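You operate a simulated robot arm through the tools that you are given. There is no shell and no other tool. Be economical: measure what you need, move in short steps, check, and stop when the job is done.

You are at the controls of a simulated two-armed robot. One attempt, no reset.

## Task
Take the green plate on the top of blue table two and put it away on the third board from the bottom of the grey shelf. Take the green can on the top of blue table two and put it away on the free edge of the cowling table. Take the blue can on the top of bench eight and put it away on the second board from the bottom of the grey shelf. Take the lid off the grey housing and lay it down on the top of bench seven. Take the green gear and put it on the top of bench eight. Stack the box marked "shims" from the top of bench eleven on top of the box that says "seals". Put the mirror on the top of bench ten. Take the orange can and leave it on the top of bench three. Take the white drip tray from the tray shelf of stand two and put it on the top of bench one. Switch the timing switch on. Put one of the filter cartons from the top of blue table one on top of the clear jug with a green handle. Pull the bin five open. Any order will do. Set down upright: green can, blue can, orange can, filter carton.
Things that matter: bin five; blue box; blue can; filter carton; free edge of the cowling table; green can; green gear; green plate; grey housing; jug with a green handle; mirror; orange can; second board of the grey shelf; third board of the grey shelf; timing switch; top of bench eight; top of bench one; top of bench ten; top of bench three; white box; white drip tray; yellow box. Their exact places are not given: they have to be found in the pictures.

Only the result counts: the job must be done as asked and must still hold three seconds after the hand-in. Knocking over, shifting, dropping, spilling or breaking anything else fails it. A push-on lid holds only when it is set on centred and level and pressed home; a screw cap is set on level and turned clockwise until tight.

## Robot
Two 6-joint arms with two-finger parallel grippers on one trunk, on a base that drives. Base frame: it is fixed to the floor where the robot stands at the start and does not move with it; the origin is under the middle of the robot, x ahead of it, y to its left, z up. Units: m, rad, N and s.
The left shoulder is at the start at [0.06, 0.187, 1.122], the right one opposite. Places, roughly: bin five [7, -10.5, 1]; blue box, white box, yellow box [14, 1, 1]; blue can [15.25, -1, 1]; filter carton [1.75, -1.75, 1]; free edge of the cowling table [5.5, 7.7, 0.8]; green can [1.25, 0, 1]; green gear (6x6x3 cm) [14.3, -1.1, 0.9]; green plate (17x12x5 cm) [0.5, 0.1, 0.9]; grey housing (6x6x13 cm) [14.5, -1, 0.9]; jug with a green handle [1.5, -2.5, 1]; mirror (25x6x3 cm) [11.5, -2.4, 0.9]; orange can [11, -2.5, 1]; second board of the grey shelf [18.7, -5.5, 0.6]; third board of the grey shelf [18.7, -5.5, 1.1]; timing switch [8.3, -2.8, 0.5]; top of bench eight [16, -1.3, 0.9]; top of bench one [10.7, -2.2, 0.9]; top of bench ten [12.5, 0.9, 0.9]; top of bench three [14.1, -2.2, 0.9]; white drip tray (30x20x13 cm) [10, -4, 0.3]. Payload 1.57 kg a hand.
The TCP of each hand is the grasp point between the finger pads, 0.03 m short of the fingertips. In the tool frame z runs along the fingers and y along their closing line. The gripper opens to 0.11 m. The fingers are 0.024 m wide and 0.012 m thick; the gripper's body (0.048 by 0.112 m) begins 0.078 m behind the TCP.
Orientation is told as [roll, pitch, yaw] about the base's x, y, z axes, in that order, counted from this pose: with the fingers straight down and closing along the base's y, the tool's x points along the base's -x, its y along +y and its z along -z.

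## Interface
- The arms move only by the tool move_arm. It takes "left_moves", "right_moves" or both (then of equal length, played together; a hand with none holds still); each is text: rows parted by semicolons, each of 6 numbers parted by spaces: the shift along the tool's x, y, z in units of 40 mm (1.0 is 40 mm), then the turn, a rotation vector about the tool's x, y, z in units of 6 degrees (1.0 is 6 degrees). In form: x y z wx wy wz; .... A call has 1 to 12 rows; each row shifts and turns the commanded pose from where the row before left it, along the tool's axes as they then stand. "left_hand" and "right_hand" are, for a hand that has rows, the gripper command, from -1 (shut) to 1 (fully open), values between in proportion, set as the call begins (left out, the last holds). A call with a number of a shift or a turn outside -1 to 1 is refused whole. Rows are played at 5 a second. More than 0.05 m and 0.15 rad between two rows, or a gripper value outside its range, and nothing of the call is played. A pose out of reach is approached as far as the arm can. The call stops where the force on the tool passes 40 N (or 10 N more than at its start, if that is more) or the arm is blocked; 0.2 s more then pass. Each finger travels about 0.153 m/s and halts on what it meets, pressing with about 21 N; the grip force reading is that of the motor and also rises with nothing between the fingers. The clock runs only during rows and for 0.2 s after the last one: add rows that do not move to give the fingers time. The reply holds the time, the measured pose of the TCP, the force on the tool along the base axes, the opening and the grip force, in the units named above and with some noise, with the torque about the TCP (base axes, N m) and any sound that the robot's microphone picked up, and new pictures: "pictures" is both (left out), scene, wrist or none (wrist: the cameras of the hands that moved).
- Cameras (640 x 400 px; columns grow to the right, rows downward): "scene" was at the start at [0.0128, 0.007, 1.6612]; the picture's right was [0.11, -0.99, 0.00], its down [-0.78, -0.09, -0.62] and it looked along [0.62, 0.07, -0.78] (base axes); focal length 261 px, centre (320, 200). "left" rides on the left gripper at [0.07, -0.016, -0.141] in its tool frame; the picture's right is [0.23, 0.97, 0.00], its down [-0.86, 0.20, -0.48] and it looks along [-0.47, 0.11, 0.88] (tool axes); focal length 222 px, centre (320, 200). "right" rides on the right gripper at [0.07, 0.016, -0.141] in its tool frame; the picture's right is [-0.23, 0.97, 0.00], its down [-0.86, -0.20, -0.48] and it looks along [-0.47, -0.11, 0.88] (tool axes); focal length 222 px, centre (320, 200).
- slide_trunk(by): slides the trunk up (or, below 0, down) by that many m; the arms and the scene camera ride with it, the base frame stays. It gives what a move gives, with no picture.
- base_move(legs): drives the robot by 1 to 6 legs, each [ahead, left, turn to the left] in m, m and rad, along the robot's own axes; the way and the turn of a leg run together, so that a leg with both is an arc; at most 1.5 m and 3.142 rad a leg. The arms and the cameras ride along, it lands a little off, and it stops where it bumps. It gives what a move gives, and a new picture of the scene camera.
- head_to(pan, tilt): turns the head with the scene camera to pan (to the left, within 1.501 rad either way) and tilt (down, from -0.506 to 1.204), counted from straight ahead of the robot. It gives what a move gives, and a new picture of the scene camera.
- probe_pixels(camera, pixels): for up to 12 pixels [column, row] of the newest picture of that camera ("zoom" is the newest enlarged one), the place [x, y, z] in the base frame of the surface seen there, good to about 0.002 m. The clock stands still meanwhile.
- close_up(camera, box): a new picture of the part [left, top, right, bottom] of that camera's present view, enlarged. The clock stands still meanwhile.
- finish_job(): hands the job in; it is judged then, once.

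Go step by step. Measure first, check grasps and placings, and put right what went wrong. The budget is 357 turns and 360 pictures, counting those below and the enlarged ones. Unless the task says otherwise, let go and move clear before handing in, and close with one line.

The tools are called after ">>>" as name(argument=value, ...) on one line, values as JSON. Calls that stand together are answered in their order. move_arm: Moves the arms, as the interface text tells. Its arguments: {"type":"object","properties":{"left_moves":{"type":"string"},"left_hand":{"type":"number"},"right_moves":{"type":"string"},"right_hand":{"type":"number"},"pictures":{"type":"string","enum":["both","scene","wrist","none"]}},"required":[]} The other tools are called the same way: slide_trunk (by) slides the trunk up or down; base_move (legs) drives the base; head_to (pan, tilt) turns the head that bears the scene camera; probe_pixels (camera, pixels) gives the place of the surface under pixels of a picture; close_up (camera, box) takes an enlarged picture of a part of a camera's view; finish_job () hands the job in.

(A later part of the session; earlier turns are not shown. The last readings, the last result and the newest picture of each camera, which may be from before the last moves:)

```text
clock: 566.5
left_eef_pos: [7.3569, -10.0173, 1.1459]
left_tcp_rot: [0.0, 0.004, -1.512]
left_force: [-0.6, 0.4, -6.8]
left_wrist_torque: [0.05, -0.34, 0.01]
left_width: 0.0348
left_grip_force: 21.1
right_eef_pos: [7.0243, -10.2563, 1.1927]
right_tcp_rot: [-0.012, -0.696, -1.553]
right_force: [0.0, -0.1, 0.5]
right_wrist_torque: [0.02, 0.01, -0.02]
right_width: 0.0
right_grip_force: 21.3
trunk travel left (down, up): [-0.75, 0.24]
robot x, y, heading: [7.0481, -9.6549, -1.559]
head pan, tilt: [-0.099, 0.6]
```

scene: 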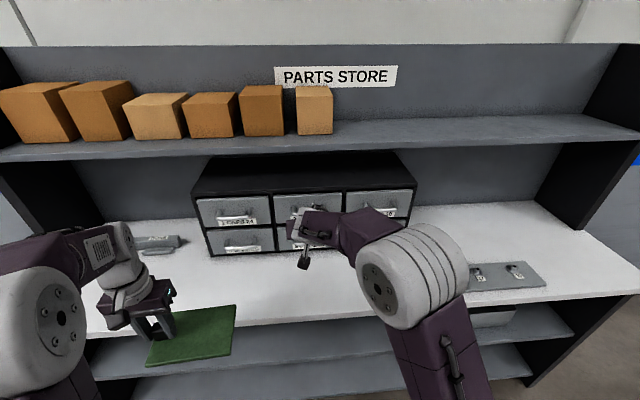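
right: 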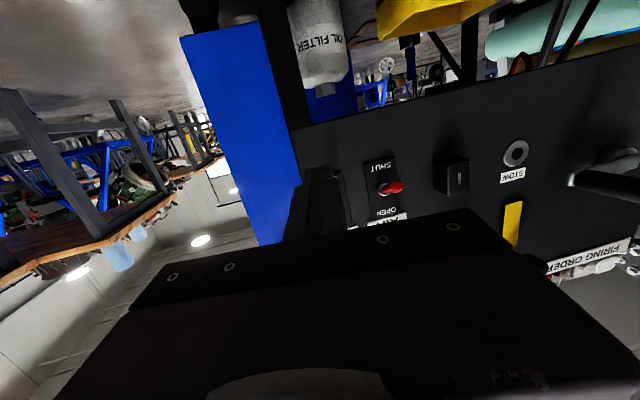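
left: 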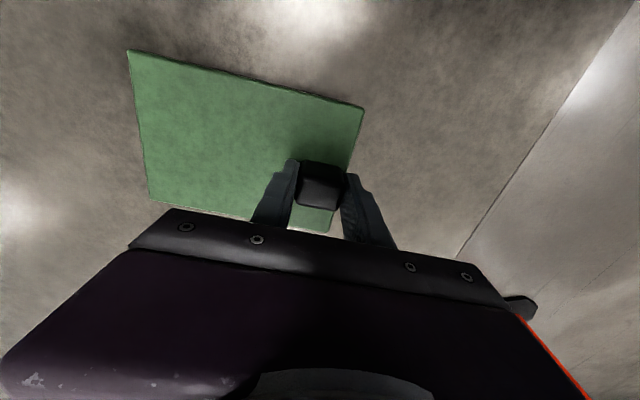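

Nearly on the insertion line. Advance along the fingers ~0.15 m and check.

>>> move_arm(right_moves="0.07 -0.15 0 0 0 0;0 0 1 0 0 0;0 0 1 0 0 0;0 0 1 0 0 0;0 0 0.7 0 0 0;0 0 0 0 0 0", right_hand=-1, pictures="both")

>>> close_up(camera="scene", box=[240, 170, 368, 270])

```text
clock: 567.9
left_eef_pos: [7.3565, -10.0158, 1.1455]
left_tcp_rot: [0.0, 0.004, -1.511]
left_force: [0.1, -0.4, -5.3]
left_wrist_torque: [0.06, -0.33, 0.04]
left_width: 0.0349
left_grip_force: 21.2
right_eef_pos: [7.0155, -10.3486, 1.0792]
right_tcp_rot: [-0.011, -0.697, -1.554]
right_force: [0.8, 0.2, 0.8]
right_wrist_torque: [0.01, 0.01, -0.03]
right_width: 0.0001
right_grip_force: 21.0
trunk travel left (down, up): [-0.75, 0.24]
robot x, y, heading: [7.0497, -9.6596, -1.562]
head pan, tilt: [-0.099, 0.6]
```

scene: 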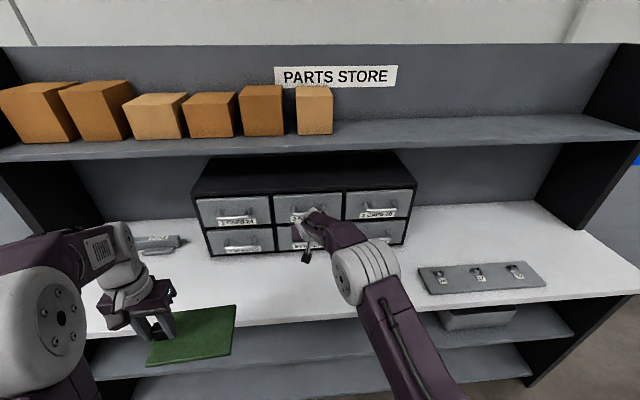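
right: 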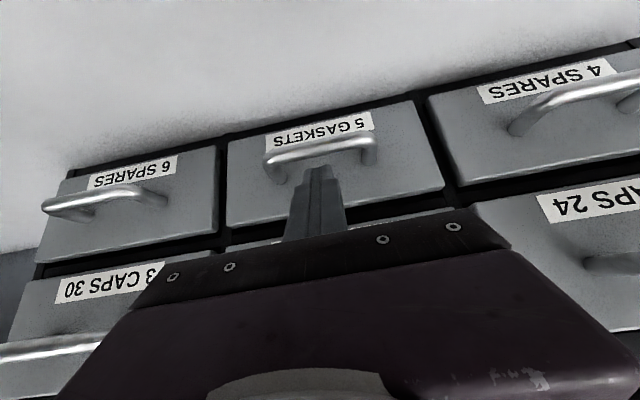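

```text
4.00 times, centred on (304, 220) of scene
```

zoom: 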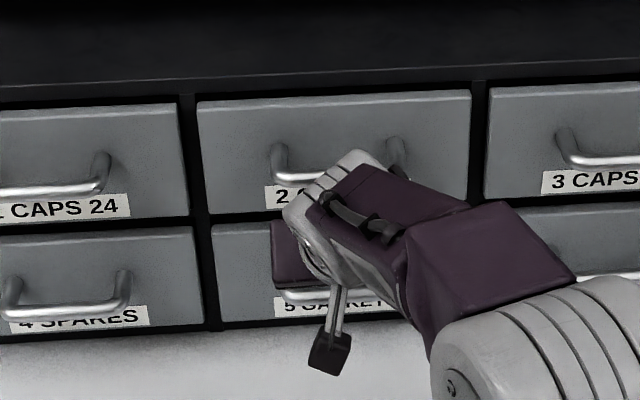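

Wrist view shows the fingers above/behind the bar line. Advance the last 57 mm gently.

>>> move_arm(right_moves="0 0 0.5 0 0 0;0 0 0.5 0 0 0;0 0 0.4 0 0 0;0 0 0 0 0 0", right_hand=-1, pictures="wrist")

```text
clock: 568.9
left_eef_pos: [7.3563, -10.0161, 1.1457]
left_tcp_rot: [0.0, 0.004, -1.512]
left_force: [-0.5, 0.1, -5.6]
left_wrist_torque: [0.06, -0.33, -0.02]
left_width: 0.0347
left_grip_force: 21.0
right_eef_pos: [7.0169, -10.3825, 1.0367]
right_tcp_rot: [-0.015, -0.696, -1.552]
right_force: [0.2, -3.8, 9.1]
right_wrist_torque: [0.04, -0.01, -0.01]
right_width: 0.0
right_grip_force: 21.2
trunk travel left (down, up): [-0.75, 0.24]
robot x, y, heading: [7.0506, -9.6567, -1.56]
head pan, tilt: [-0.099, 0.6]
```

right: 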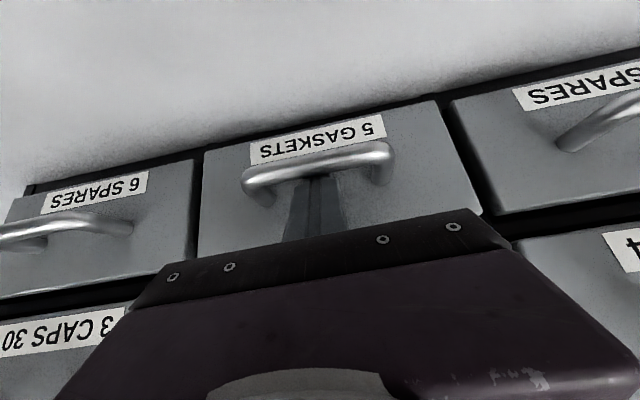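

Fingertips are hooked behind the bar. Pull straight back.

>>> move_arm(right_moves="0.3 0 -0.25 0 0 0;0.575 0 -0.482 0 0 0;0.575 0 -0.482 0 0 0;0.575 0 -0.482 0 0 0;0 0 0 0 0 0", right_hand=-1, pictures="both")

```text
clock: 570.1
left_eef_pos: [7.3566, -10.0173, 1.1465]
left_tcp_rot: [0.001, 0.005, -1.513]
left_force: [0.0, 0.3, -6.1]
left_wrist_torque: [0.07, -0.31, 0.0]
left_width: 0.0345
left_grip_force: 21.5
right_eef_pos: [7.0172, -10.2752, 1.0337]
right_tcp_rot: [-0.011, -0.697, -1.555]
right_force: [-0.2, 0.7, 3.1]
right_wrist_torque: [0.02, 0.03, -0.07]
right_width: 0.0
right_grip_force: 21.0
trunk travel left (down, up): [-0.75, 0.24]
robot x, y, heading: [7.0477, -9.6556, -1.561]
head pan, tilt: [-0.099, 0.6]
```

scene: 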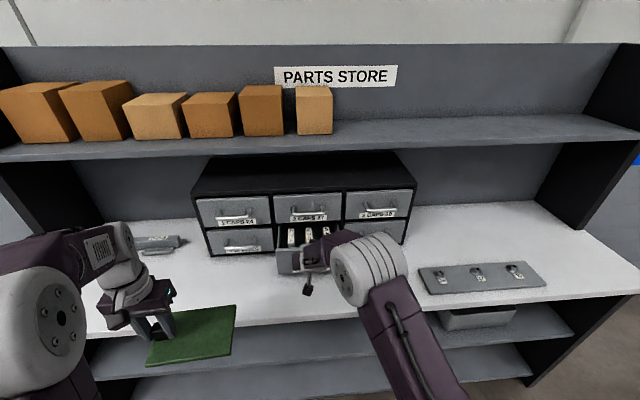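
right: 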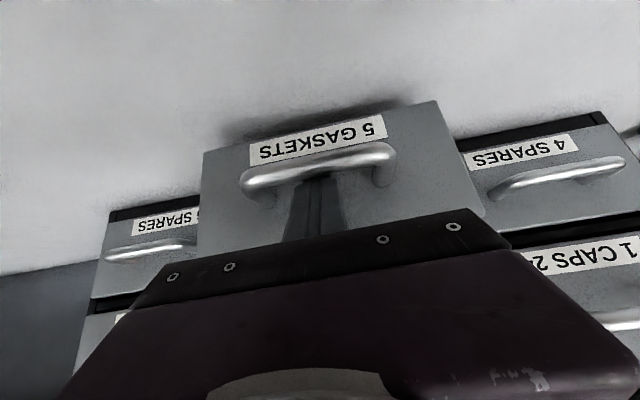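

Opening (~0.1 m). Pull a further ~0.09 m.

>>> move_arm(right_moves="0.575 0 -0.482 0 0 0;0.575 0 -0.482 0 0 0;0.575 0 -0.482 0 0 0;0 0 0 0 0 0", right_hand=-1, pictures="scene")

```text
clock: 571.1
left_eef_pos: [7.3566, -10.0164, 1.1463]
left_tcp_rot: [0.0, 0.005, -1.511]
left_force: [0.1, -0.6, -5.7]
left_wrist_torque: [0.07, -0.35, -0.01]
left_width: 0.0348
left_grip_force: 20.5
right_eef_pos: [7.016, -10.184, 1.034]
right_tcp_rot: [-0.014, -0.698, -1.552]
right_force: [3.2, 1.9, 6.9]
right_wrist_torque: [0.02, -0.02, 0.04]
right_width: 0.0001
right_grip_force: 20.9
trunk travel left (down, up): [-0.75, 0.24]
robot x, y, heading: [7.0496, -9.6576, -1.561]
head pan, tilt: [-0.099, 0.6]
```

scene: 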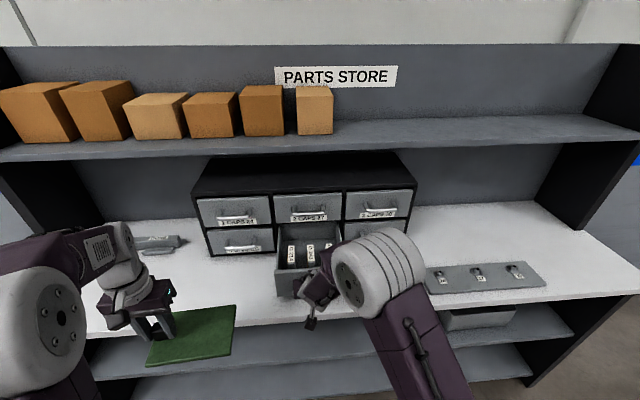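

>>> close_up(camera="scene", box=[240, 200, 368, 300])

>>> probe_pixels(camera="scene", pixels=[[285, 285], [283, 272], [290, 290], [305, 255]])

```text
4.00 times, centred on (304, 250) of scene
```

zoom: 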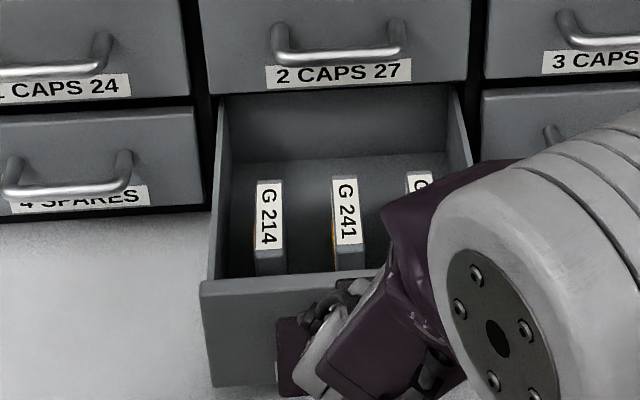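

```text
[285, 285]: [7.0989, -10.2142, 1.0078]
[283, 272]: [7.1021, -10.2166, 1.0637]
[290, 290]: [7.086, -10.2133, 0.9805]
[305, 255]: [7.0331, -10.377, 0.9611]
```

>>> probe_pixels(camera="scene", pixels=[[309, 230], [309, 238], [300, 228], [309, 243]])

>>> move_arm(right_moves="0.3 0 -0.25 0 0 0;0.3 0 -0.25 0 0 0;0 0 0 0 0 0", right_hand=-1, pictures="none")

```text
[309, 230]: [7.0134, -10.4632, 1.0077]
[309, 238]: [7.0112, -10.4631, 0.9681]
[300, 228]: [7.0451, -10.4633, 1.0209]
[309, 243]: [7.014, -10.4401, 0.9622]
```

```text
clock: 571.6
left_eef_pos: [7.3563, -10.0189, 1.1458]
left_tcp_rot: [0.0, 0.009, -1.51]
left_force: [0.4, 0.8, -5.5]
left_wrist_torque: [0.02, -0.31, 0.0]
left_width: 0.0348
left_grip_force: 20.9
right_eef_pos: [7.014, -10.1749, 1.041]
right_tcp_rot: [-0.013, -0.724, -1.559]
right_force: [1.8, -14.7, 0.6]
right_wrist_torque: [-0.99, -0.01, -0.11]
right_width: 0.0
right_grip_force: 20.9
trunk travel left (down, up): [-0.75, 0.24]
robot x, y, heading: [7.0459, -9.6571, -1.56]
head pan, tilt: [-0.099, 0.6]
stopped in row 2 (right hand): the force on the tool passed its limit (the readings are from after the stop); the commanded pose is now the measured one
```

End stop reached: fully open. Ease forward, then withdraw the fingers along their axis, up and away.

>>> move_arm(right_moves="-0.25 0 0.1 0 0 0;0 0 -0.6 0 0 0;0 0 -0.8 0 0 0;0 0 -0.9 0 0 0;0 0 -0.9 0 0 0;0 0 0 0 0 0", right_hand=-1, pictures="scene")

```text
clock: 573.0
left_eef_pos: [7.3563, -10.0185, 1.145]
left_tcp_rot: [0.0, 0.004, -1.513]
left_force: [-0.1, 0.0, -5.9]
left_wrist_torque: [0.09, -0.35, -0.02]
left_width: 0.0352
left_grip_force: 20.9
right_eef_pos: [7.014, -10.0994, 1.1409]
right_tcp_rot: [-0.014, -0.715, -1.557]
right_force: [-0.3, -0.5, -0.7]
right_wrist_torque: [-0.03, 0.01, -0.02]
right_width: 0.0
right_grip_force: 20.9
trunk travel left (down, up): [-0.75, 0.24]
robot x, y, heading: [7.0459, -9.6527, -1.558]
head pan, tilt: [-0.099, 0.6]
```

scene: 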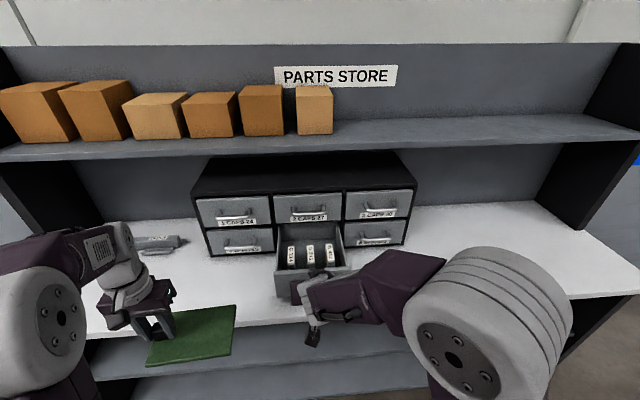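

Bin five is open. Back away, straighten the hand and turn east.

>>> base_move(legs=[[-0.6, 0, 0], [0, 0, 1.56]])

>>> move_arm(right_moves="0 0 -0.5 0 1 0;0 0 0 0 1 0;0 0 0 0 1 0;0 0 0 0 1 0;0 0 0 0 1 0;0 0 0 0 1 0;0 0 0 0 0.8 0;0 0 0 0 0 0", right_hand=1, pictures="none")

>>> head_to(pan=0.1, tilt=0.3)

>>> probe_pixels(camera="scene", pixels=[[320, 220], [250, 220], [200, 220], [150, 220], [400, 220], [320, 190], [250, 190], [200, 190], [380, 190], [320, 170], [440, 190], [280, 170]])

```text
clock: 580.2
left_eef_pos: [7.4122, -8.744, 1.1456]
left_tcp_rot: [0.0, 0.004, 0.032]
left_force: [-0.5, -0.9, -6.2]
left_wrist_torque: [0.31, 0.05, -0.02]
left_width: 0.0348
left_grip_force: 20.6
right_eef_pos: [7.4829, -9.0889, 1.1409]
right_tcp_rot: [-0.014, -0.719, -0.014]
right_force: [0.0, -0.3, 0.4]
right_wrist_torque: [0.02, -0.04, -0.01]
right_width: 0.0
right_grip_force: 20.7
trunk travel left (down, up): [-0.75, 0.24]
robot x, y, heading: [7.0435, -9.0411, -0.012]
head pan, tilt: [-0.099, 0.6]
```

scene: 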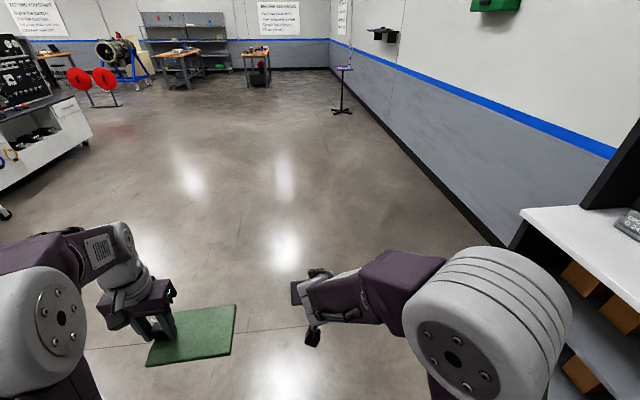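

```text
clock: 582.0
left_eef_pos: [7.4115, -8.7439, 1.146]
left_tcp_rot: [0.0, 0.005, 0.034]
left_force: [0.9, -0.5, -6.1]
left_wrist_torque: [0.32, 0.06, 0.0]
left_width: 0.0347
left_grip_force: 20.9
right_eef_pos: [7.4698, -9.089, 1.1564]
right_tcp_rot: [-0.011, -0.004, -0.023]
right_force: [-0.5, -0.2, -0.2]
right_wrist_torque: [0.01, 0.0, -0.02]
right_width: 0.1099
right_grip_force: 0.0
trunk travel left (down, up): [-0.75, 0.24]
robot x, y, heading: [7.0406, -9.0396, -0.013]
head pan, tilt: [-0.099, 0.6]
```

```text
clock: 582.8
left_eef_pos: [7.4106, -8.744, 1.1451]
left_tcp_rot: [0.001, 0.006, 0.033]
left_force: [0.0, -0.3, -6.9]
left_wrist_torque: [0.34, 0.04, 0.02]
left_width: 0.035
left_grip_force: 21.0
right_eef_pos: [7.4693, -9.0893, 1.1559]
right_tcp_rot: [-0.011, -0.006, -0.022]
right_force: [-0.5, 0.6, 0.1]
right_wrist_torque: [0.01, 0.01, -0.01]
right_width: 0.11
right_grip_force: 0.0
trunk travel left (down, up): [-0.75, 0.24]
robot x, y, heading: [7.0417, -9.0417, -0.011]
head pan, tilt: [0.099, 0.3]
```

scene: 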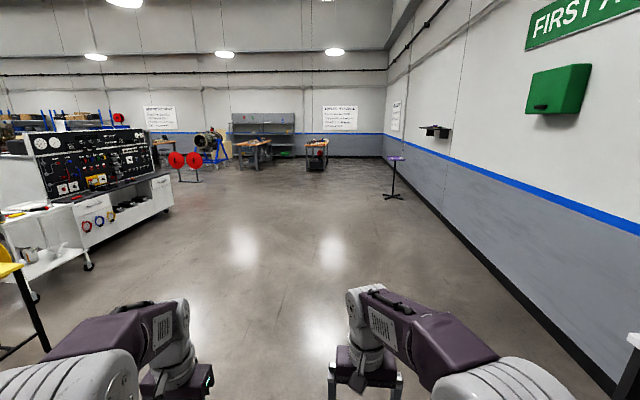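

```text
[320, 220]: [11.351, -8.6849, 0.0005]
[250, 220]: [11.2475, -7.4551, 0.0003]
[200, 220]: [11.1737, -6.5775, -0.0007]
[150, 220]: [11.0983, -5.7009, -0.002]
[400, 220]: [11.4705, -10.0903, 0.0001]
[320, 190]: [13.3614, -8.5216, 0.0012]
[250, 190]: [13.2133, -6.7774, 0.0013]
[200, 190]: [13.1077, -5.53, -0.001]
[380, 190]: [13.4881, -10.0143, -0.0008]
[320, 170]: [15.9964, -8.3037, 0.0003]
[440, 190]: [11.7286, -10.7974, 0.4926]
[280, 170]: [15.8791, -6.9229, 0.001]
```

The floor to the east is open. Drive toward the grey shelf.

>>> base_move(legs=[[1.45, 0.3, 0], [1.45, 0.3, 0], [1.45, 0.3, 0], [1.45, 0.3, 0], [1.45, 0.3, 0], [1.2, 0.3, 0]])

>>> close_up(camera="scene", box=[60, 60, 420, 285])

```text
clock: 624.1
left_eef_pos: [15.8488, -6.6549, 1.1463]
left_tcp_rot: [0.001, 0.006, 0.115]
left_force: [0.1, 0.6, -6.8]
left_wrist_torque: [0.32, 0.05, 0.04]
left_width: 0.0346
left_grip_force: 21.1
right_eef_pos: [15.9352, -6.9944, 1.1558]
right_tcp_rot: [-0.01, -0.006, 0.057]
right_force: [-0.9, -0.3, 0.1]
right_wrist_torque: [0.0, 0.03, -0.02]
right_width: 0.1101
right_grip_force: 0.0
trunk travel left (down, up): [-0.75, 0.24]
robot x, y, heading: [15.5068, -6.9795, 0.068]
head pan, tilt: [0.099, 0.3]
```

scene: 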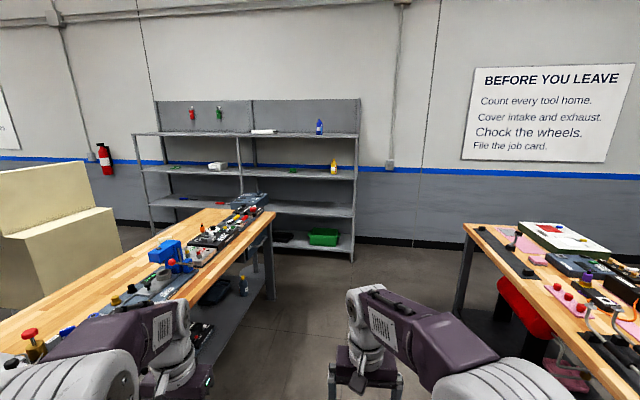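

```text
1.78 times, centred on (240, 172) of scene
```

zoom: 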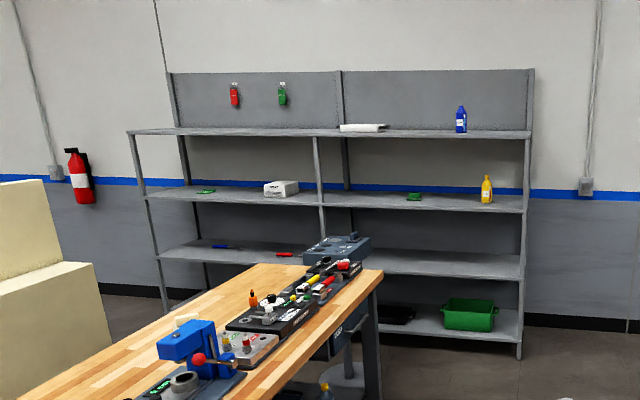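

Grey shelf in view: third board is the one at zoom row ≈198. Measure boards and bench edges.

>>> probe_pixels(camera="zoom", pixels=[[430, 203], [350, 200], [515, 208], [450, 270], [515, 275], [230, 195], [380, 270], [520, 335], [470, 131], [415, 196], [486, 190]])

>>> probe_pixels(camera="scene", pixels=[[275, 213], [270, 298], [465, 228], [455, 315], [210, 285], [352, 260], [400, 250], [320, 300]])

```text
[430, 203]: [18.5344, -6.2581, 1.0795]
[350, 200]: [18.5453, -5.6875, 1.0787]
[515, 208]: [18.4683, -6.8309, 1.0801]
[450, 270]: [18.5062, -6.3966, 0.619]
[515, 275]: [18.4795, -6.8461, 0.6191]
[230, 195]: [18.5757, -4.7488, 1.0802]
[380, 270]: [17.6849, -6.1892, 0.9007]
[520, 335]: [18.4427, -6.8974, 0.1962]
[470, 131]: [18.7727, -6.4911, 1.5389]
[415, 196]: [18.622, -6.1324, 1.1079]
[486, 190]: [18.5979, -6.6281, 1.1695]
```

```text
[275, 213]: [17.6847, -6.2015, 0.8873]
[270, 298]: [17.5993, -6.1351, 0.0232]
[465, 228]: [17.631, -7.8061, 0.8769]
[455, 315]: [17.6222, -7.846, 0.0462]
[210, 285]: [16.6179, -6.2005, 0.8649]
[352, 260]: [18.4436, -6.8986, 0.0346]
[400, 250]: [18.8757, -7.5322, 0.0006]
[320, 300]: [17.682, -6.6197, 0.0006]
```

Third board z≈1.08, second ≈0.62, next above ≈1.54, front edge x≈18.45. I'll approach between the benches, lower the trunk and raise the left hand so the forearm stays low.

>>> base_move(legs=[[0, 0, -0.068], [0.85, 0.18, 0], [0.75, 0.18, 0]])

>>> slide_trunk(by=-0.3)

>>> move_arm(left_moves="-0.7 0 -0.9 0 0 0;-0.7 0 -0.9 0 0 0;-0.7 0 -0.9 0 0 0;-0.7 0 -0.9 0 0 0;-0.7 0 -0.9 0 0 0;-0.7 0 -0.9 0 0 0;-0.7 0 -0.9 0 0 0;-0.7 0 -0.9 0 0 0;-0.7 0 -0.9 0 0 0;0 0 -0.5 0 0 0;0 0 0 0 0 0", left_hand=-1, pictures="scene")

```text
clock: 633.1
left_eef_pos: [17.4942, -6.2741, 1.146]
left_tcp_rot: [0.0, 0.005, 0.088]
left_force: [-0.6, -0.4, -6.3]
left_wrist_torque: [0.31, 0.03, 0.03]
left_width: 0.0349
left_grip_force: 21.1
right_eef_pos: [17.5715, -6.6163, 1.1552]
right_tcp_rot: [-0.01, -0.006, 0.033]
right_force: [0.0, 0.9, 0.3]
right_wrist_torque: [0.02, 0.01, -0.04]
right_width: 0.11
right_grip_force: 0.0
trunk travel left (down, up): [-0.75, 0.24]
robot x, y, heading: [17.1428, -6.5909, 0.034]
head pan, tilt: [0.099, 0.3]
```

scene: 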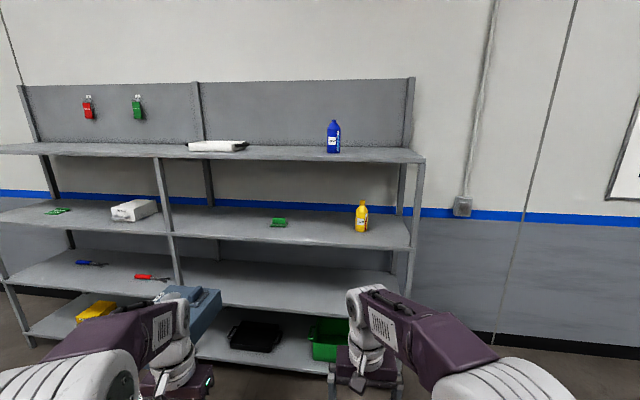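

```text
clock: 636.1
left_eef_pos: [17.496, -6.2748, 0.8444]
left_tcp_rot: [0.0, 0.007, 0.09]
left_force: [-0.5, -0.3, -7.1]
left_wrist_torque: [0.33, 0.03, 0.02]
left_width: 0.0346
left_grip_force: 20.8
right_eef_pos: [17.5721, -6.6162, 0.8549]
right_tcp_rot: [-0.012, -0.005, 0.034]
right_force: [0.4, 1.0, 0.6]
right_wrist_torque: [0.01, 0.0, -0.01]
right_width: 0.11
right_grip_force: 0.1
trunk travel left (down, up): [-0.45, 0.54]
robot x, y, heading: [17.143, -6.5921, 0.039]
head pan, tilt: [0.099, 0.3]
```

```text
clock: 638.5
left_eef_pos: [17.59, -6.2901, 1.0264]
left_tcp_rot: [0.001, 0.003, 0.087]
left_force: [0.6, 0.9, -7.2]
left_wrist_torque: [0.36, 0.06, 0.01]
left_width: 0.0348
left_grip_force: 20.8
left hand out of reach, approached as far as the arm can: row 5, 6, 7, 8, 9, 10
right_eef_pos: [17.5729, -6.6152, 0.8544]
right_tcp_rot: [-0.009, -0.003, 0.035]
right_force: [0.3, 0.5, -0.5]
right_wrist_torque: [0.02, -0.03, -0.02]
right_width: 0.1098
right_grip_force: 0.0
trunk travel left (down, up): [-0.45, 0.54]
robot x, y, heading: [17.1433, -6.5955, 0.041]
head pan, tilt: [0.099, 0.3]
```

scene: 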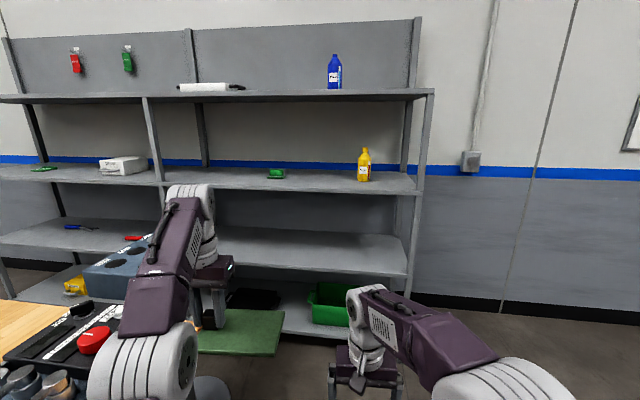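

Reach-limited; an extended arm with the trunk near its original height suits. Raise the trunk 0.25 and extend forward/down.

>>> slide_trunk(by=0.25)

>>> move_arm(left_moves="-0.3 -0.1 0.6 0 0 0.2;-0.6 -0.1 0.6 0 0 0.2;-0.8 0 0.5 0 0 0;-0.8 0 0.4 0 0 0;-0.8 0 0.3 0 0 0;-0.8 0 0.2 0 0 0;0 0 0 0 0 0", left_hand=-1, pictures="scene")

```text
clock: 641.1
left_eef_pos: [17.5907, -6.2907, 1.2761]
left_tcp_rot: [0.002, 0.005, 0.089]
left_force: [-0.2, -0.2, -5.9]
left_wrist_torque: [0.34, 0.08, 0.0]
left_width: 0.0348
left_grip_force: 20.8
right_eef_pos: [17.5735, -6.617, 1.1053]
right_tcp_rot: [-0.01, -0.004, 0.032]
right_force: [0.1, 0.5, 1.2]
right_wrist_torque: [0.05, 0.0, -0.01]
right_width: 0.1099
right_grip_force: 0.0
trunk travel left (down, up): [-0.7, 0.29]
robot x, y, heading: [17.1407, -6.5952, 0.042]
head pan, tilt: [0.099, 0.3]
```

```text
clock: 642.7
left_eef_pos: [17.6841, -6.3035, 1.1399]
left_tcp_rot: [0.002, 0.002, 0.047]
left_force: [-0.3, 0.7, -6.1]
left_wrist_torque: [0.32, 0.06, 0.0]
left_width: 0.0347
left_grip_force: 20.3
left hand out of reach, approached as far as the arm can: row 3, 4, 5, 6
right_eef_pos: [17.5729, -6.6161, 1.1066]
right_tcp_rot: [-0.011, -0.004, 0.033]
right_force: [0.1, 0.0, -0.2]
right_wrist_torque: [-0.01, 0.02, 0.0]
right_width: 0.1102
right_grip_force: 0.1
trunk travel left (down, up): [-0.7, 0.29]
robot x, y, heading: [17.147, -6.592, 0.042]
head pan, tilt: [0.099, 0.3]
```

scene: 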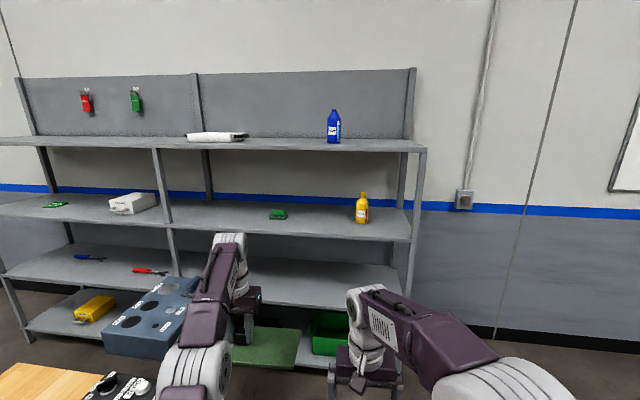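

Good extension (fwd 0.54). Raise the trunk 5 cm, retract the right hand, and drive in partway.

>>> slide_trunk(by=0.06)

>>> move_arm(right_moves="0.8 -0.5 0 0 0 0;0.8 -0.5 0 0 0 0;0.8 -0.5 0 0 0 0;0.5 0 0 0 0 0", right_hand=1, pictures="none")

>>> base_move(legs=[[0.65, -0.05, 0]])

>>> head_to(pan=0.3, tilt=0.5)

```text
clock: 643.7
left_eef_pos: [17.6862, -6.3035, 1.1984]
left_tcp_rot: [0.002, 0.004, 0.046]
left_force: [-0.5, -0.4, -5.2]
left_wrist_torque: [0.33, 0.06, 0.04]
left_width: 0.0349
left_grip_force: 21.0
right_eef_pos: [17.5731, -6.6165, 1.1663]
right_tcp_rot: [-0.012, -0.005, 0.033]
right_force: [0.4, 0.0, 0.5]
right_wrist_torque: [0.02, 0.03, 0.0]
right_width: 0.1099
right_grip_force: 0.1
trunk travel left (down, up): [-0.76, 0.23]
robot x, y, heading: [17.1429, -6.5942, 0.039]
head pan, tilt: [0.099, 0.3]
```

```text
clock: 644.7
left_eef_pos: [17.6844, -6.3046, 1.1997]
left_tcp_rot: [0.001, 0.003, 0.048]
left_force: [-0.8, -0.7, -6.9]
left_wrist_torque: [0.34, 0.08, -0.01]
left_width: 0.0348
left_grip_force: 20.7
right_eef_pos: [17.4584, -6.6808, 1.1644]
right_tcp_rot: [-0.011, -0.004, 0.032]
right_force: [0.7, 1.1, -0.1]
right_wrist_torque: [-0.02, -0.04, 0.01]
right_width: 0.1101
right_grip_force: 0.1
trunk travel left (down, up): [-0.76, 0.23]
robot x, y, heading: [17.1452, -6.5899, 0.04]
head pan, tilt: [0.099, 0.3]
```

```text
clock: 648.4
left_eef_pos: [18.3435, -6.3262, 1.1999]
left_tcp_rot: [0.001, 0.003, 0.048]
left_force: [-0.4, 0.3, -5.6]
left_wrist_torque: [0.34, 0.05, -0.01]
left_width: 0.0347
left_grip_force: 21.2
right_eef_pos: [18.1181, -6.7031, 1.1655]
right_tcp_rot: [-0.01, -0.005, 0.035]
right_force: [-0.5, -0.4, 0.2]
right_wrist_torque: [-0.03, -0.05, -0.02]
right_width: 0.11
right_grip_force: 0.1
trunk travel left (down, up): [-0.76, 0.23]
robot x, y, heading: [17.8058, -6.6202, 0.046]
head pan, tilt: [0.099, 0.3]
```

scene: 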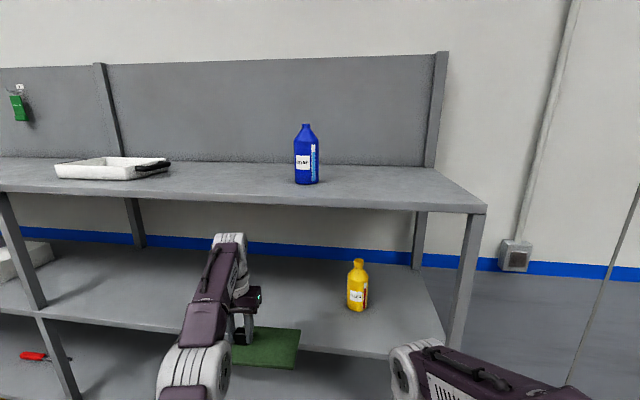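

```text
clock: 649.1
left_eef_pos: [18.3453, -6.3263, 1.1995]
left_tcp_rot: [0.001, 0.002, 0.049]
left_force: [0.3, 0.3, -5.9]
left_wrist_torque: [0.3, 0.09, 0.0]
left_width: 0.0344
left_grip_force: 20.6
right_eef_pos: [18.119, -6.7041, 1.1651]
right_tcp_rot: [-0.01, -0.006, 0.033]
right_force: [0.2, 0.6, -0.6]
right_wrist_torque: [0.0, 0.03, 0.01]
right_width: 0.1099
right_grip_force: 0.1
trunk travel left (down, up): [-0.76, 0.23]
robot x, y, heading: [17.8054, -6.618, 0.045]
head pan, tilt: [0.3, 0.499]
```

scene: 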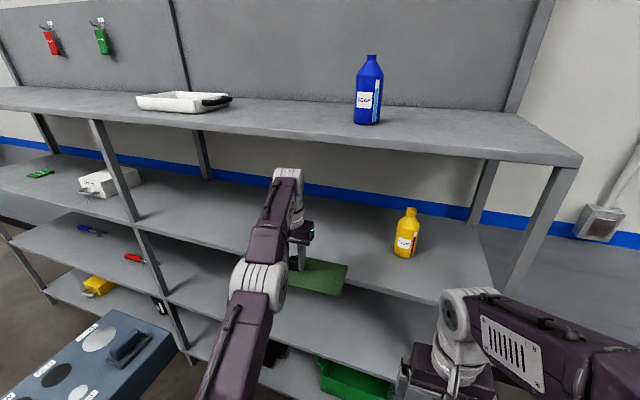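

Probe wrist-top height against the upper board's edge.

>>> probe_pixels(camera="scene", pixels=[[288, 171], [280, 180], [296, 185], [260, 240], [300, 128], [300, 245], [350, 296], [330, 268], [405, 245], [250, 210], [310, 262]])

>>> close_up(camera="left", box=[0, 0, 640, 400])

```text
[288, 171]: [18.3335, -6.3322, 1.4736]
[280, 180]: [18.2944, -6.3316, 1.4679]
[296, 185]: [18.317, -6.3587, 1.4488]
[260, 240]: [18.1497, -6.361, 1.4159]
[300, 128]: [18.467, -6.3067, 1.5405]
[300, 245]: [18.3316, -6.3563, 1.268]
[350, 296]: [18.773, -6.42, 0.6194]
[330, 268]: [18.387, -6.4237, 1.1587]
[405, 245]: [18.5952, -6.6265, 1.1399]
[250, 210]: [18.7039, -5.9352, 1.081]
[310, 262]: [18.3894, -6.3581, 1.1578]
```

```text
1.00 times, centred on (320, 200) of left
```

zoom: 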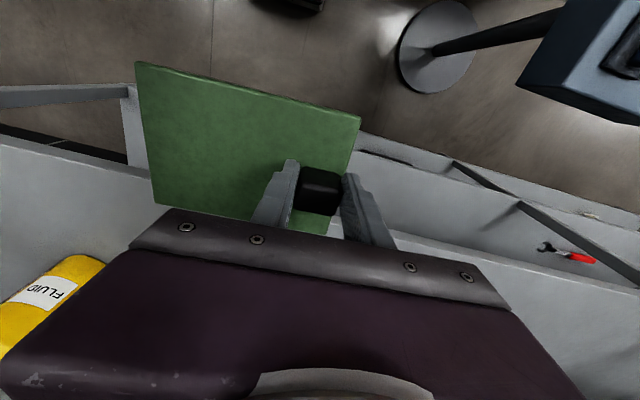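

Wrist top is 0.275 above TCP; with the trunk 3.5 cm lower it passes under the upper board (1.54). Lower and drive in 0.2 m.

>>> slide_trunk(by=-0.035)

>>> base_move(legs=[[0.2, 0.0, 0]])

>>> close_up(camera="left", box=[0, 0, 640, 400])

```text
clock: 649.9
left_eef_pos: [18.3438, -6.3253, 1.1639]
left_tcp_rot: [0.002, 0.002, 0.05]
left_force: [0.2, -0.3, -5.6]
left_wrist_torque: [0.33, 0.03, 0.01]
left_width: 0.0349
left_grip_force: 20.9
right_eef_pos: [18.1194, -6.7053, 1.1287]
right_tcp_rot: [-0.011, -0.005, 0.034]
right_force: [0.1, -0.3, 1.1]
right_wrist_torque: [0.01, -0.01, 0.02]
right_width: 0.1099
right_grip_force: 0.1
trunk travel left (down, up): [-0.725, 0.265]
robot x, y, heading: [17.8026, -6.6174, 0.042]
head pan, tilt: [0.3, 0.499]
```

```text
clock: 651.5
left_eef_pos: [18.5404, -6.3191, 1.166]
left_tcp_rot: [0.001, 0.003, 0.049]
left_force: [0.4, 0.3, -6.3]
left_wrist_torque: [0.33, 0.08, -0.01]
left_width: 0.035
left_grip_force: 20.7
right_eef_pos: [18.3145, -6.6962, 1.1294]
right_tcp_rot: [-0.011, -0.006, 0.034]
right_force: [-0.7, -0.6, 0.0]
right_wrist_torque: [0.03, 0.0, -0.02]
right_width: 0.1103
right_grip_force: 0.1
trunk travel left (down, up): [-0.725, 0.265]
robot x, y, heading: [18.002, -6.6099, 0.045]
head pan, tilt: [0.3, 0.499]
```

scene: 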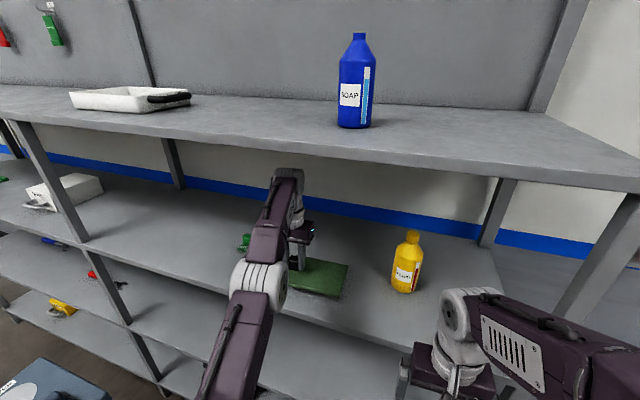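

```text
1.00 times, centred on (320, 200) of left
```

zoom: 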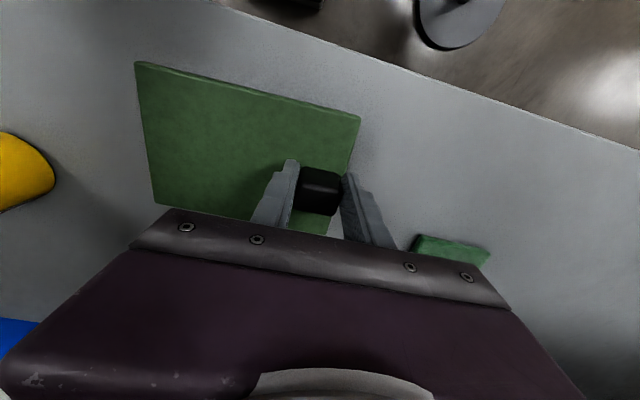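

Plate is over the board, clear of sponge and bottle. Lower gently by arm.

>>> move_arm(left_moves="0 0 0.5 0 0 0;0 0 0.2 0 0 0;0 0 0.1 0 0 0;0 0 0.1 0 0 0;0 0 0 0 0 0", left_hand=-1, pictures="none")

```text
clock: 652.7
left_eef_pos: [18.5413, -6.3191, 1.1321]
left_tcp_rot: [0.002, -0.002, 0.046]
left_force: [4.0, 4.7, 16.4]
left_wrist_torque: [-0.49, -0.2, 0.16]
left_width: 0.035
left_grip_force: 20.9
right_eef_pos: [18.3149, -6.6964, 1.1301]
right_tcp_rot: [-0.008, -0.007, 0.033]
right_force: [0.5, 0.4, 0.0]
right_wrist_torque: [0.04, 0.01, 0.01]
right_width: 0.11
right_grip_force: 0.0
trunk travel left (down, up): [-0.725, 0.265]
robot x, y, heading: [18.0012, -6.6102, 0.042]
head pan, tilt: [0.3, 0.499]
```

Set down. Open the fingers, rise 5 cm, and reverse out.

>>> move_arm(left_moves="0 0 0 0 0 0;0 0 0 0 0 0;0 0 -0.4 0 0 0;0 0 -0.5 0 0 0;0 0 -0.4 0 0 0;0 0 0 0 0 0", left_hand=0.1, pictures="wrist")

```text
clock: 654.1
left_eef_pos: [18.5339, -6.3214, 1.1799]
left_tcp_rot: [0.002, 0.005, 0.048]
left_force: [-0.4, 0.4, 0.1]
left_wrist_torque: [0.02, -0.01, 0.02]
left_width: 0.0604
left_grip_force: 0.0
left hand out of reach, approached as far as the arm can: row 5
right_eef_pos: [18.3148, -6.6968, 1.1297]
right_tcp_rot: [-0.009, -0.006, 0.032]
right_force: [0.2, -0.5, -0.3]
right_wrist_torque: [0.02, 0.0, -0.01]
right_width: 0.11
right_grip_force: 0.0
trunk travel left (down, up): [-0.725, 0.265]
robot x, y, heading: [17.9985, -6.6069, 0.04]
head pan, tilt: [0.3, 0.499]
```

left: 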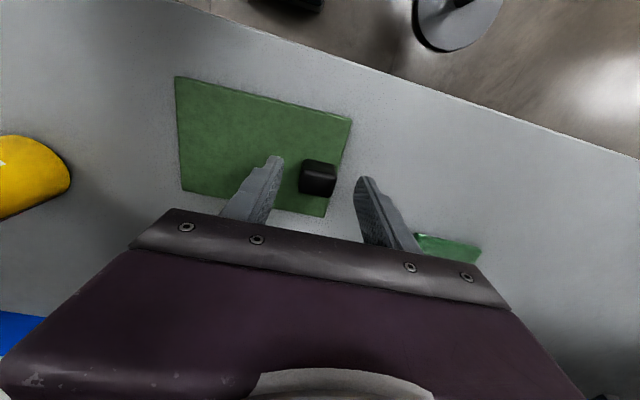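

The plate lies well on the third board. Reverse out and look north for the bench area.

>>> base_move(legs=[[-1.0, 0, 0], [-1.4, -0.3, 0]])

>>> head_to(pan=1.2, tilt=0.3)

```text
clock: 665.9
left_eef_pos: [16.1737, -6.666, 1.1792]
left_tcp_rot: [0.002, 0.002, -0.038]
left_force: [0.2, 0.0, -1.5]
left_wrist_torque: [-0.03, 0.01, -0.02]
left_width: 0.0606
left_grip_force: 0.1
right_eef_pos: [15.9255, -7.0219, 1.1297]
right_tcp_rot: [-0.009, -0.004, -0.05]
right_force: [0.5, 0.5, 0.3]
right_wrist_torque: [0.01, 0.0, 0.01]
right_width: 0.1099
right_grip_force: 0.1
trunk travel left (down, up): [-0.725, 0.265]
robot x, y, heading: [15.6199, -6.9086, -0.039]
head pan, tilt: [0.3, 0.499]
```

scene: 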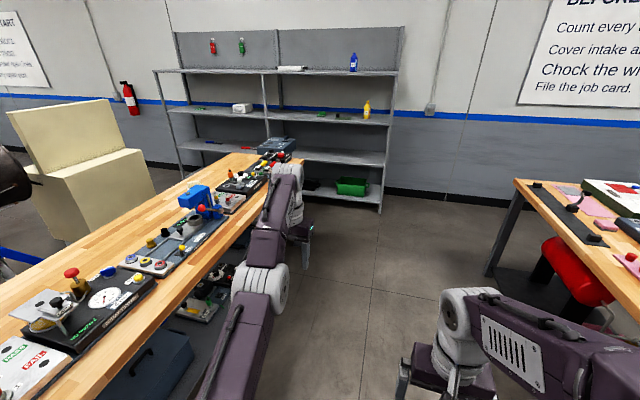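

```text
clock: 667.1
left_eef_pos: [16.1734, -6.6646, 1.1785]
left_tcp_rot: [0.002, 0.002, -0.038]
left_force: [0.8, -0.5, 0.4]
left_wrist_torque: [0.02, -0.02, 0.0]
left_width: 0.0605
left_grip_force: 0.1
right_eef_pos: [15.9254, -7.0218, 1.1298]
right_tcp_rot: [-0.008, -0.006, -0.05]
right_force: [0.0, 0.1, 0.6]
right_wrist_torque: [0.05, -0.02, 0.0]
right_width: 0.1099
right_grip_force: 0.1
trunk travel left (down, up): [-0.725, 0.265]
robot x, y, heading: [15.6192, -6.9077, -0.045]
head pan, tilt: [1.201, 0.3]
```

scene: 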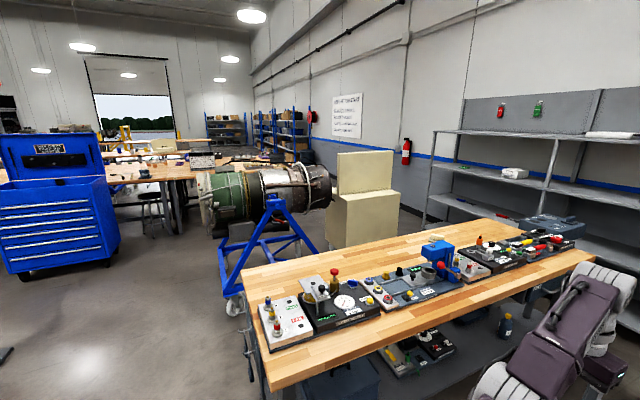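

>>> probe_pixels(camera="scene", pixels=[[118, 245], [110, 262], [20, 275], [235, 305], [222, 240], [178, 232], [205, 150], [150, 245], [130, 165], [330, 235], [400, 230], [265, 160]])

>>> close_up(camera="scene", box=[80, 100, 340, 262])

```text
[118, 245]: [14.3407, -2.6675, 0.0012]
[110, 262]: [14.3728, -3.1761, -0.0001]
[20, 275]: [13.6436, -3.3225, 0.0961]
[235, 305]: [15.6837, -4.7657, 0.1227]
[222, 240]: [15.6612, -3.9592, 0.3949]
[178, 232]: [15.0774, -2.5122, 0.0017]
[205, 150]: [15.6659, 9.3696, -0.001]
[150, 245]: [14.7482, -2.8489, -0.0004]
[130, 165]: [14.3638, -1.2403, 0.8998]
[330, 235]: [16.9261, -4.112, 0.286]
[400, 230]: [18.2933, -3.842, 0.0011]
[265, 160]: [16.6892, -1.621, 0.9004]
```

```text
2.46 times, centred on (210, 181) of scene
```

zoom: 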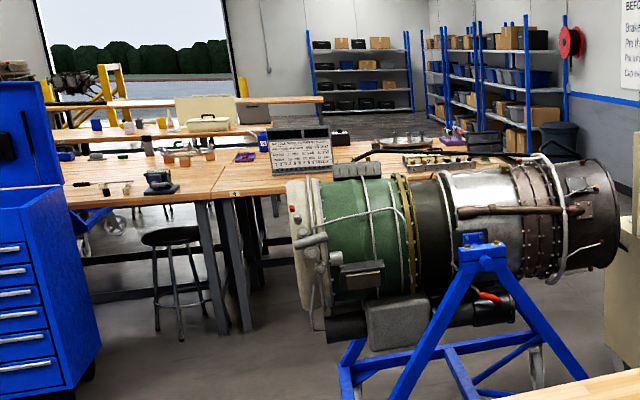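

Route: west to x≈14.3, north, then up to bench eight's south side. Drive and face north.

>>> base_move(legs=[[-1.0, 0, 0.045], [0, 1.3, 0], [0.3, 1.2, 0], [0, 0, 1.57]])

>>> head_to(pan=0, tilt=0.35)

```text
clock: 687.9
left_eef_pos: [14.5277, -3.8908, 1.1791]
left_tcp_rot: [0.001, 0.004, 1.63]
left_force: [0.3, -0.2, -0.3]
left_wrist_torque: [-0.02, -0.01, -0.03]
left_width: 0.0606
left_grip_force: 0.0
right_eef_pos: [14.9057, -4.1055, 1.1297]
right_tcp_rot: [-0.008, -0.004, 1.616]
right_force: [0.2, 0.7, 0.6]
right_wrist_torque: [0.01, 0.07, -0.02]
right_width: 0.1098
right_grip_force: 0.0
trunk travel left (down, up): [-0.725, 0.265]
robot x, y, heading: [14.8221, -4.4185, 1.629]
head pan, tilt: [1.201, 0.3]
```

scene: 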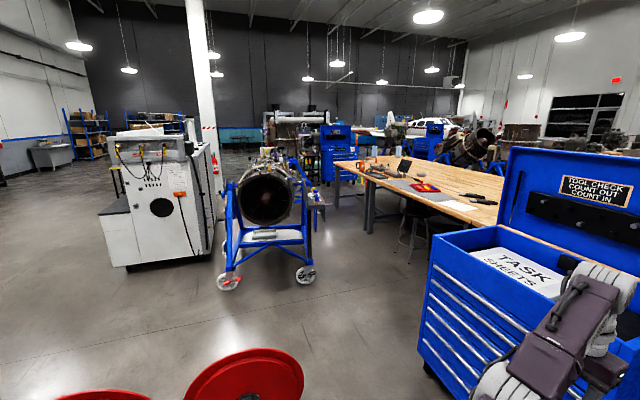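

```text
clock: 689.3
left_eef_pos: [14.5275, -3.8902, 1.1787]
left_tcp_rot: [0.0, 0.002, 1.629]
left_force: [0.0, 0.2, -0.3]
left_wrist_torque: [-0.02, 0.0, -0.01]
left_width: 0.0606
left_grip_force: 0.1
right_eef_pos: [14.9058, -4.1054, 1.1299]
right_tcp_rot: [-0.008, -0.004, 1.616]
right_force: [-0.2, 0.6, 0.2]
right_wrist_torque: [0.04, 0.0, 0.01]
right_width: 0.1099
right_grip_force: 0.0
trunk travel left (down, up): [-0.725, 0.265]
robot x, y, heading: [14.8211, -4.417, 1.621]
head pan, tilt: [0.0, 0.351]
```

scene: 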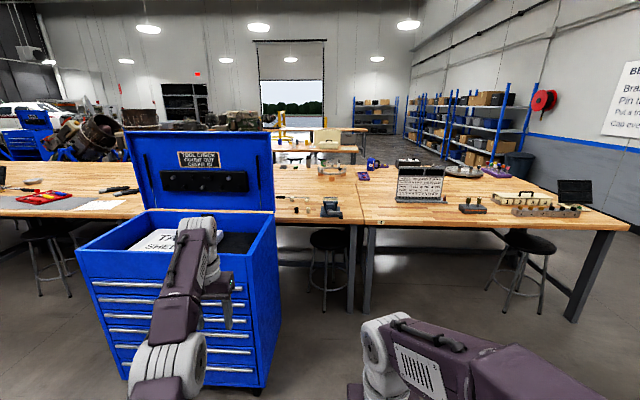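

>>> close_up(camera="scene", box=[240, 130, 480, 230])

>>> probe_pixels(camera="scene", pixels=[[362, 224], [362, 175], [610, 228], [480, 172], [330, 205], [310, 182], [305, 162], [372, 160], [420, 185], [340, 172], [295, 172], [570, 325]])

```text
2.67 times, centred on (360, 180) of scene
```

zoom: 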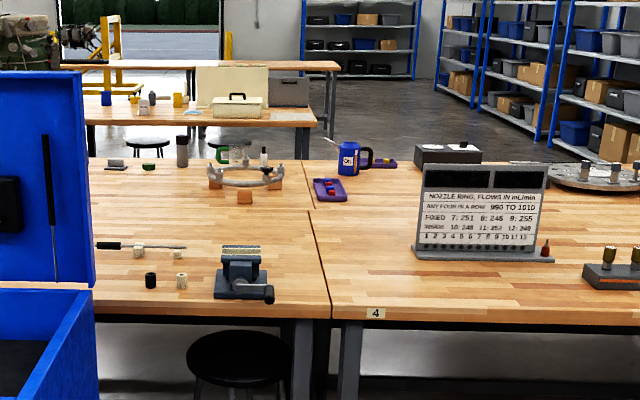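

```text
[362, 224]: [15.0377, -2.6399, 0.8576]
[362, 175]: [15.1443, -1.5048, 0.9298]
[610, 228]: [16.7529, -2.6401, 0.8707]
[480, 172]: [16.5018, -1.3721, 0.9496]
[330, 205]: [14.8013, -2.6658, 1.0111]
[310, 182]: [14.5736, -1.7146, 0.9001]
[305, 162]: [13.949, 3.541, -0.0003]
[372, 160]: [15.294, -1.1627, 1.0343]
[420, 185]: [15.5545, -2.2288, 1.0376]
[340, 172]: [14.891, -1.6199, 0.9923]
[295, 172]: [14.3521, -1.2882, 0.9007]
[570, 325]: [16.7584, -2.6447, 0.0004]
```

>>> head_to(pan=-0.9, tilt=0.45)

>>> probe_pixels(camera="scene", pixels=[[320, 250], [250, 250], [200, 250], [400, 250], [320, 210], [400, 210], [250, 210], [450, 210], [320, 180], [380, 180], [440, 180], [200, 210]])

```text
clock: 690.5
left_eef_pos: [14.5272, -3.8895, 1.1792]
left_tcp_rot: [0.002, 0.001, 1.631]
left_force: [-0.1, -0.5, -0.6]
left_wrist_torque: [0.03, -0.03, 0.0]
left_width: 0.0603
left_grip_force: 0.1
right_eef_pos: [14.9057, -4.1045, 1.1299]
right_tcp_rot: [-0.008, -0.004, 1.617]
right_force: [-0.3, 0.3, -0.3]
right_wrist_torque: [0.01, -0.02, -0.02]
right_width: 0.1101
right_grip_force: 0.0
trunk travel left (down, up): [-0.725, 0.265]
robot x, y, heading: [14.8196, -4.42, 1.619]
head pan, tilt: [-0.901, 0.45]
```

scene: 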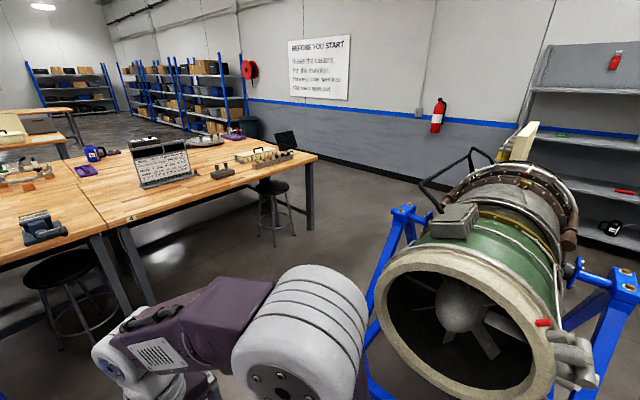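

```text
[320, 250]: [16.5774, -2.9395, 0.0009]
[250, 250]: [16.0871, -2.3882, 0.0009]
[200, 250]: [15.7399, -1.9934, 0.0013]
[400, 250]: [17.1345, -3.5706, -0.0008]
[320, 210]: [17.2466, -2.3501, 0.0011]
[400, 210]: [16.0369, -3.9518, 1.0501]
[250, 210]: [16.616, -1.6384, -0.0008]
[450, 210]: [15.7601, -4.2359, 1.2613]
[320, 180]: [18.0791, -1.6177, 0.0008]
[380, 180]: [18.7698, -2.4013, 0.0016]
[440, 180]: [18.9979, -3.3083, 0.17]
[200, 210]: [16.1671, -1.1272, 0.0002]
```

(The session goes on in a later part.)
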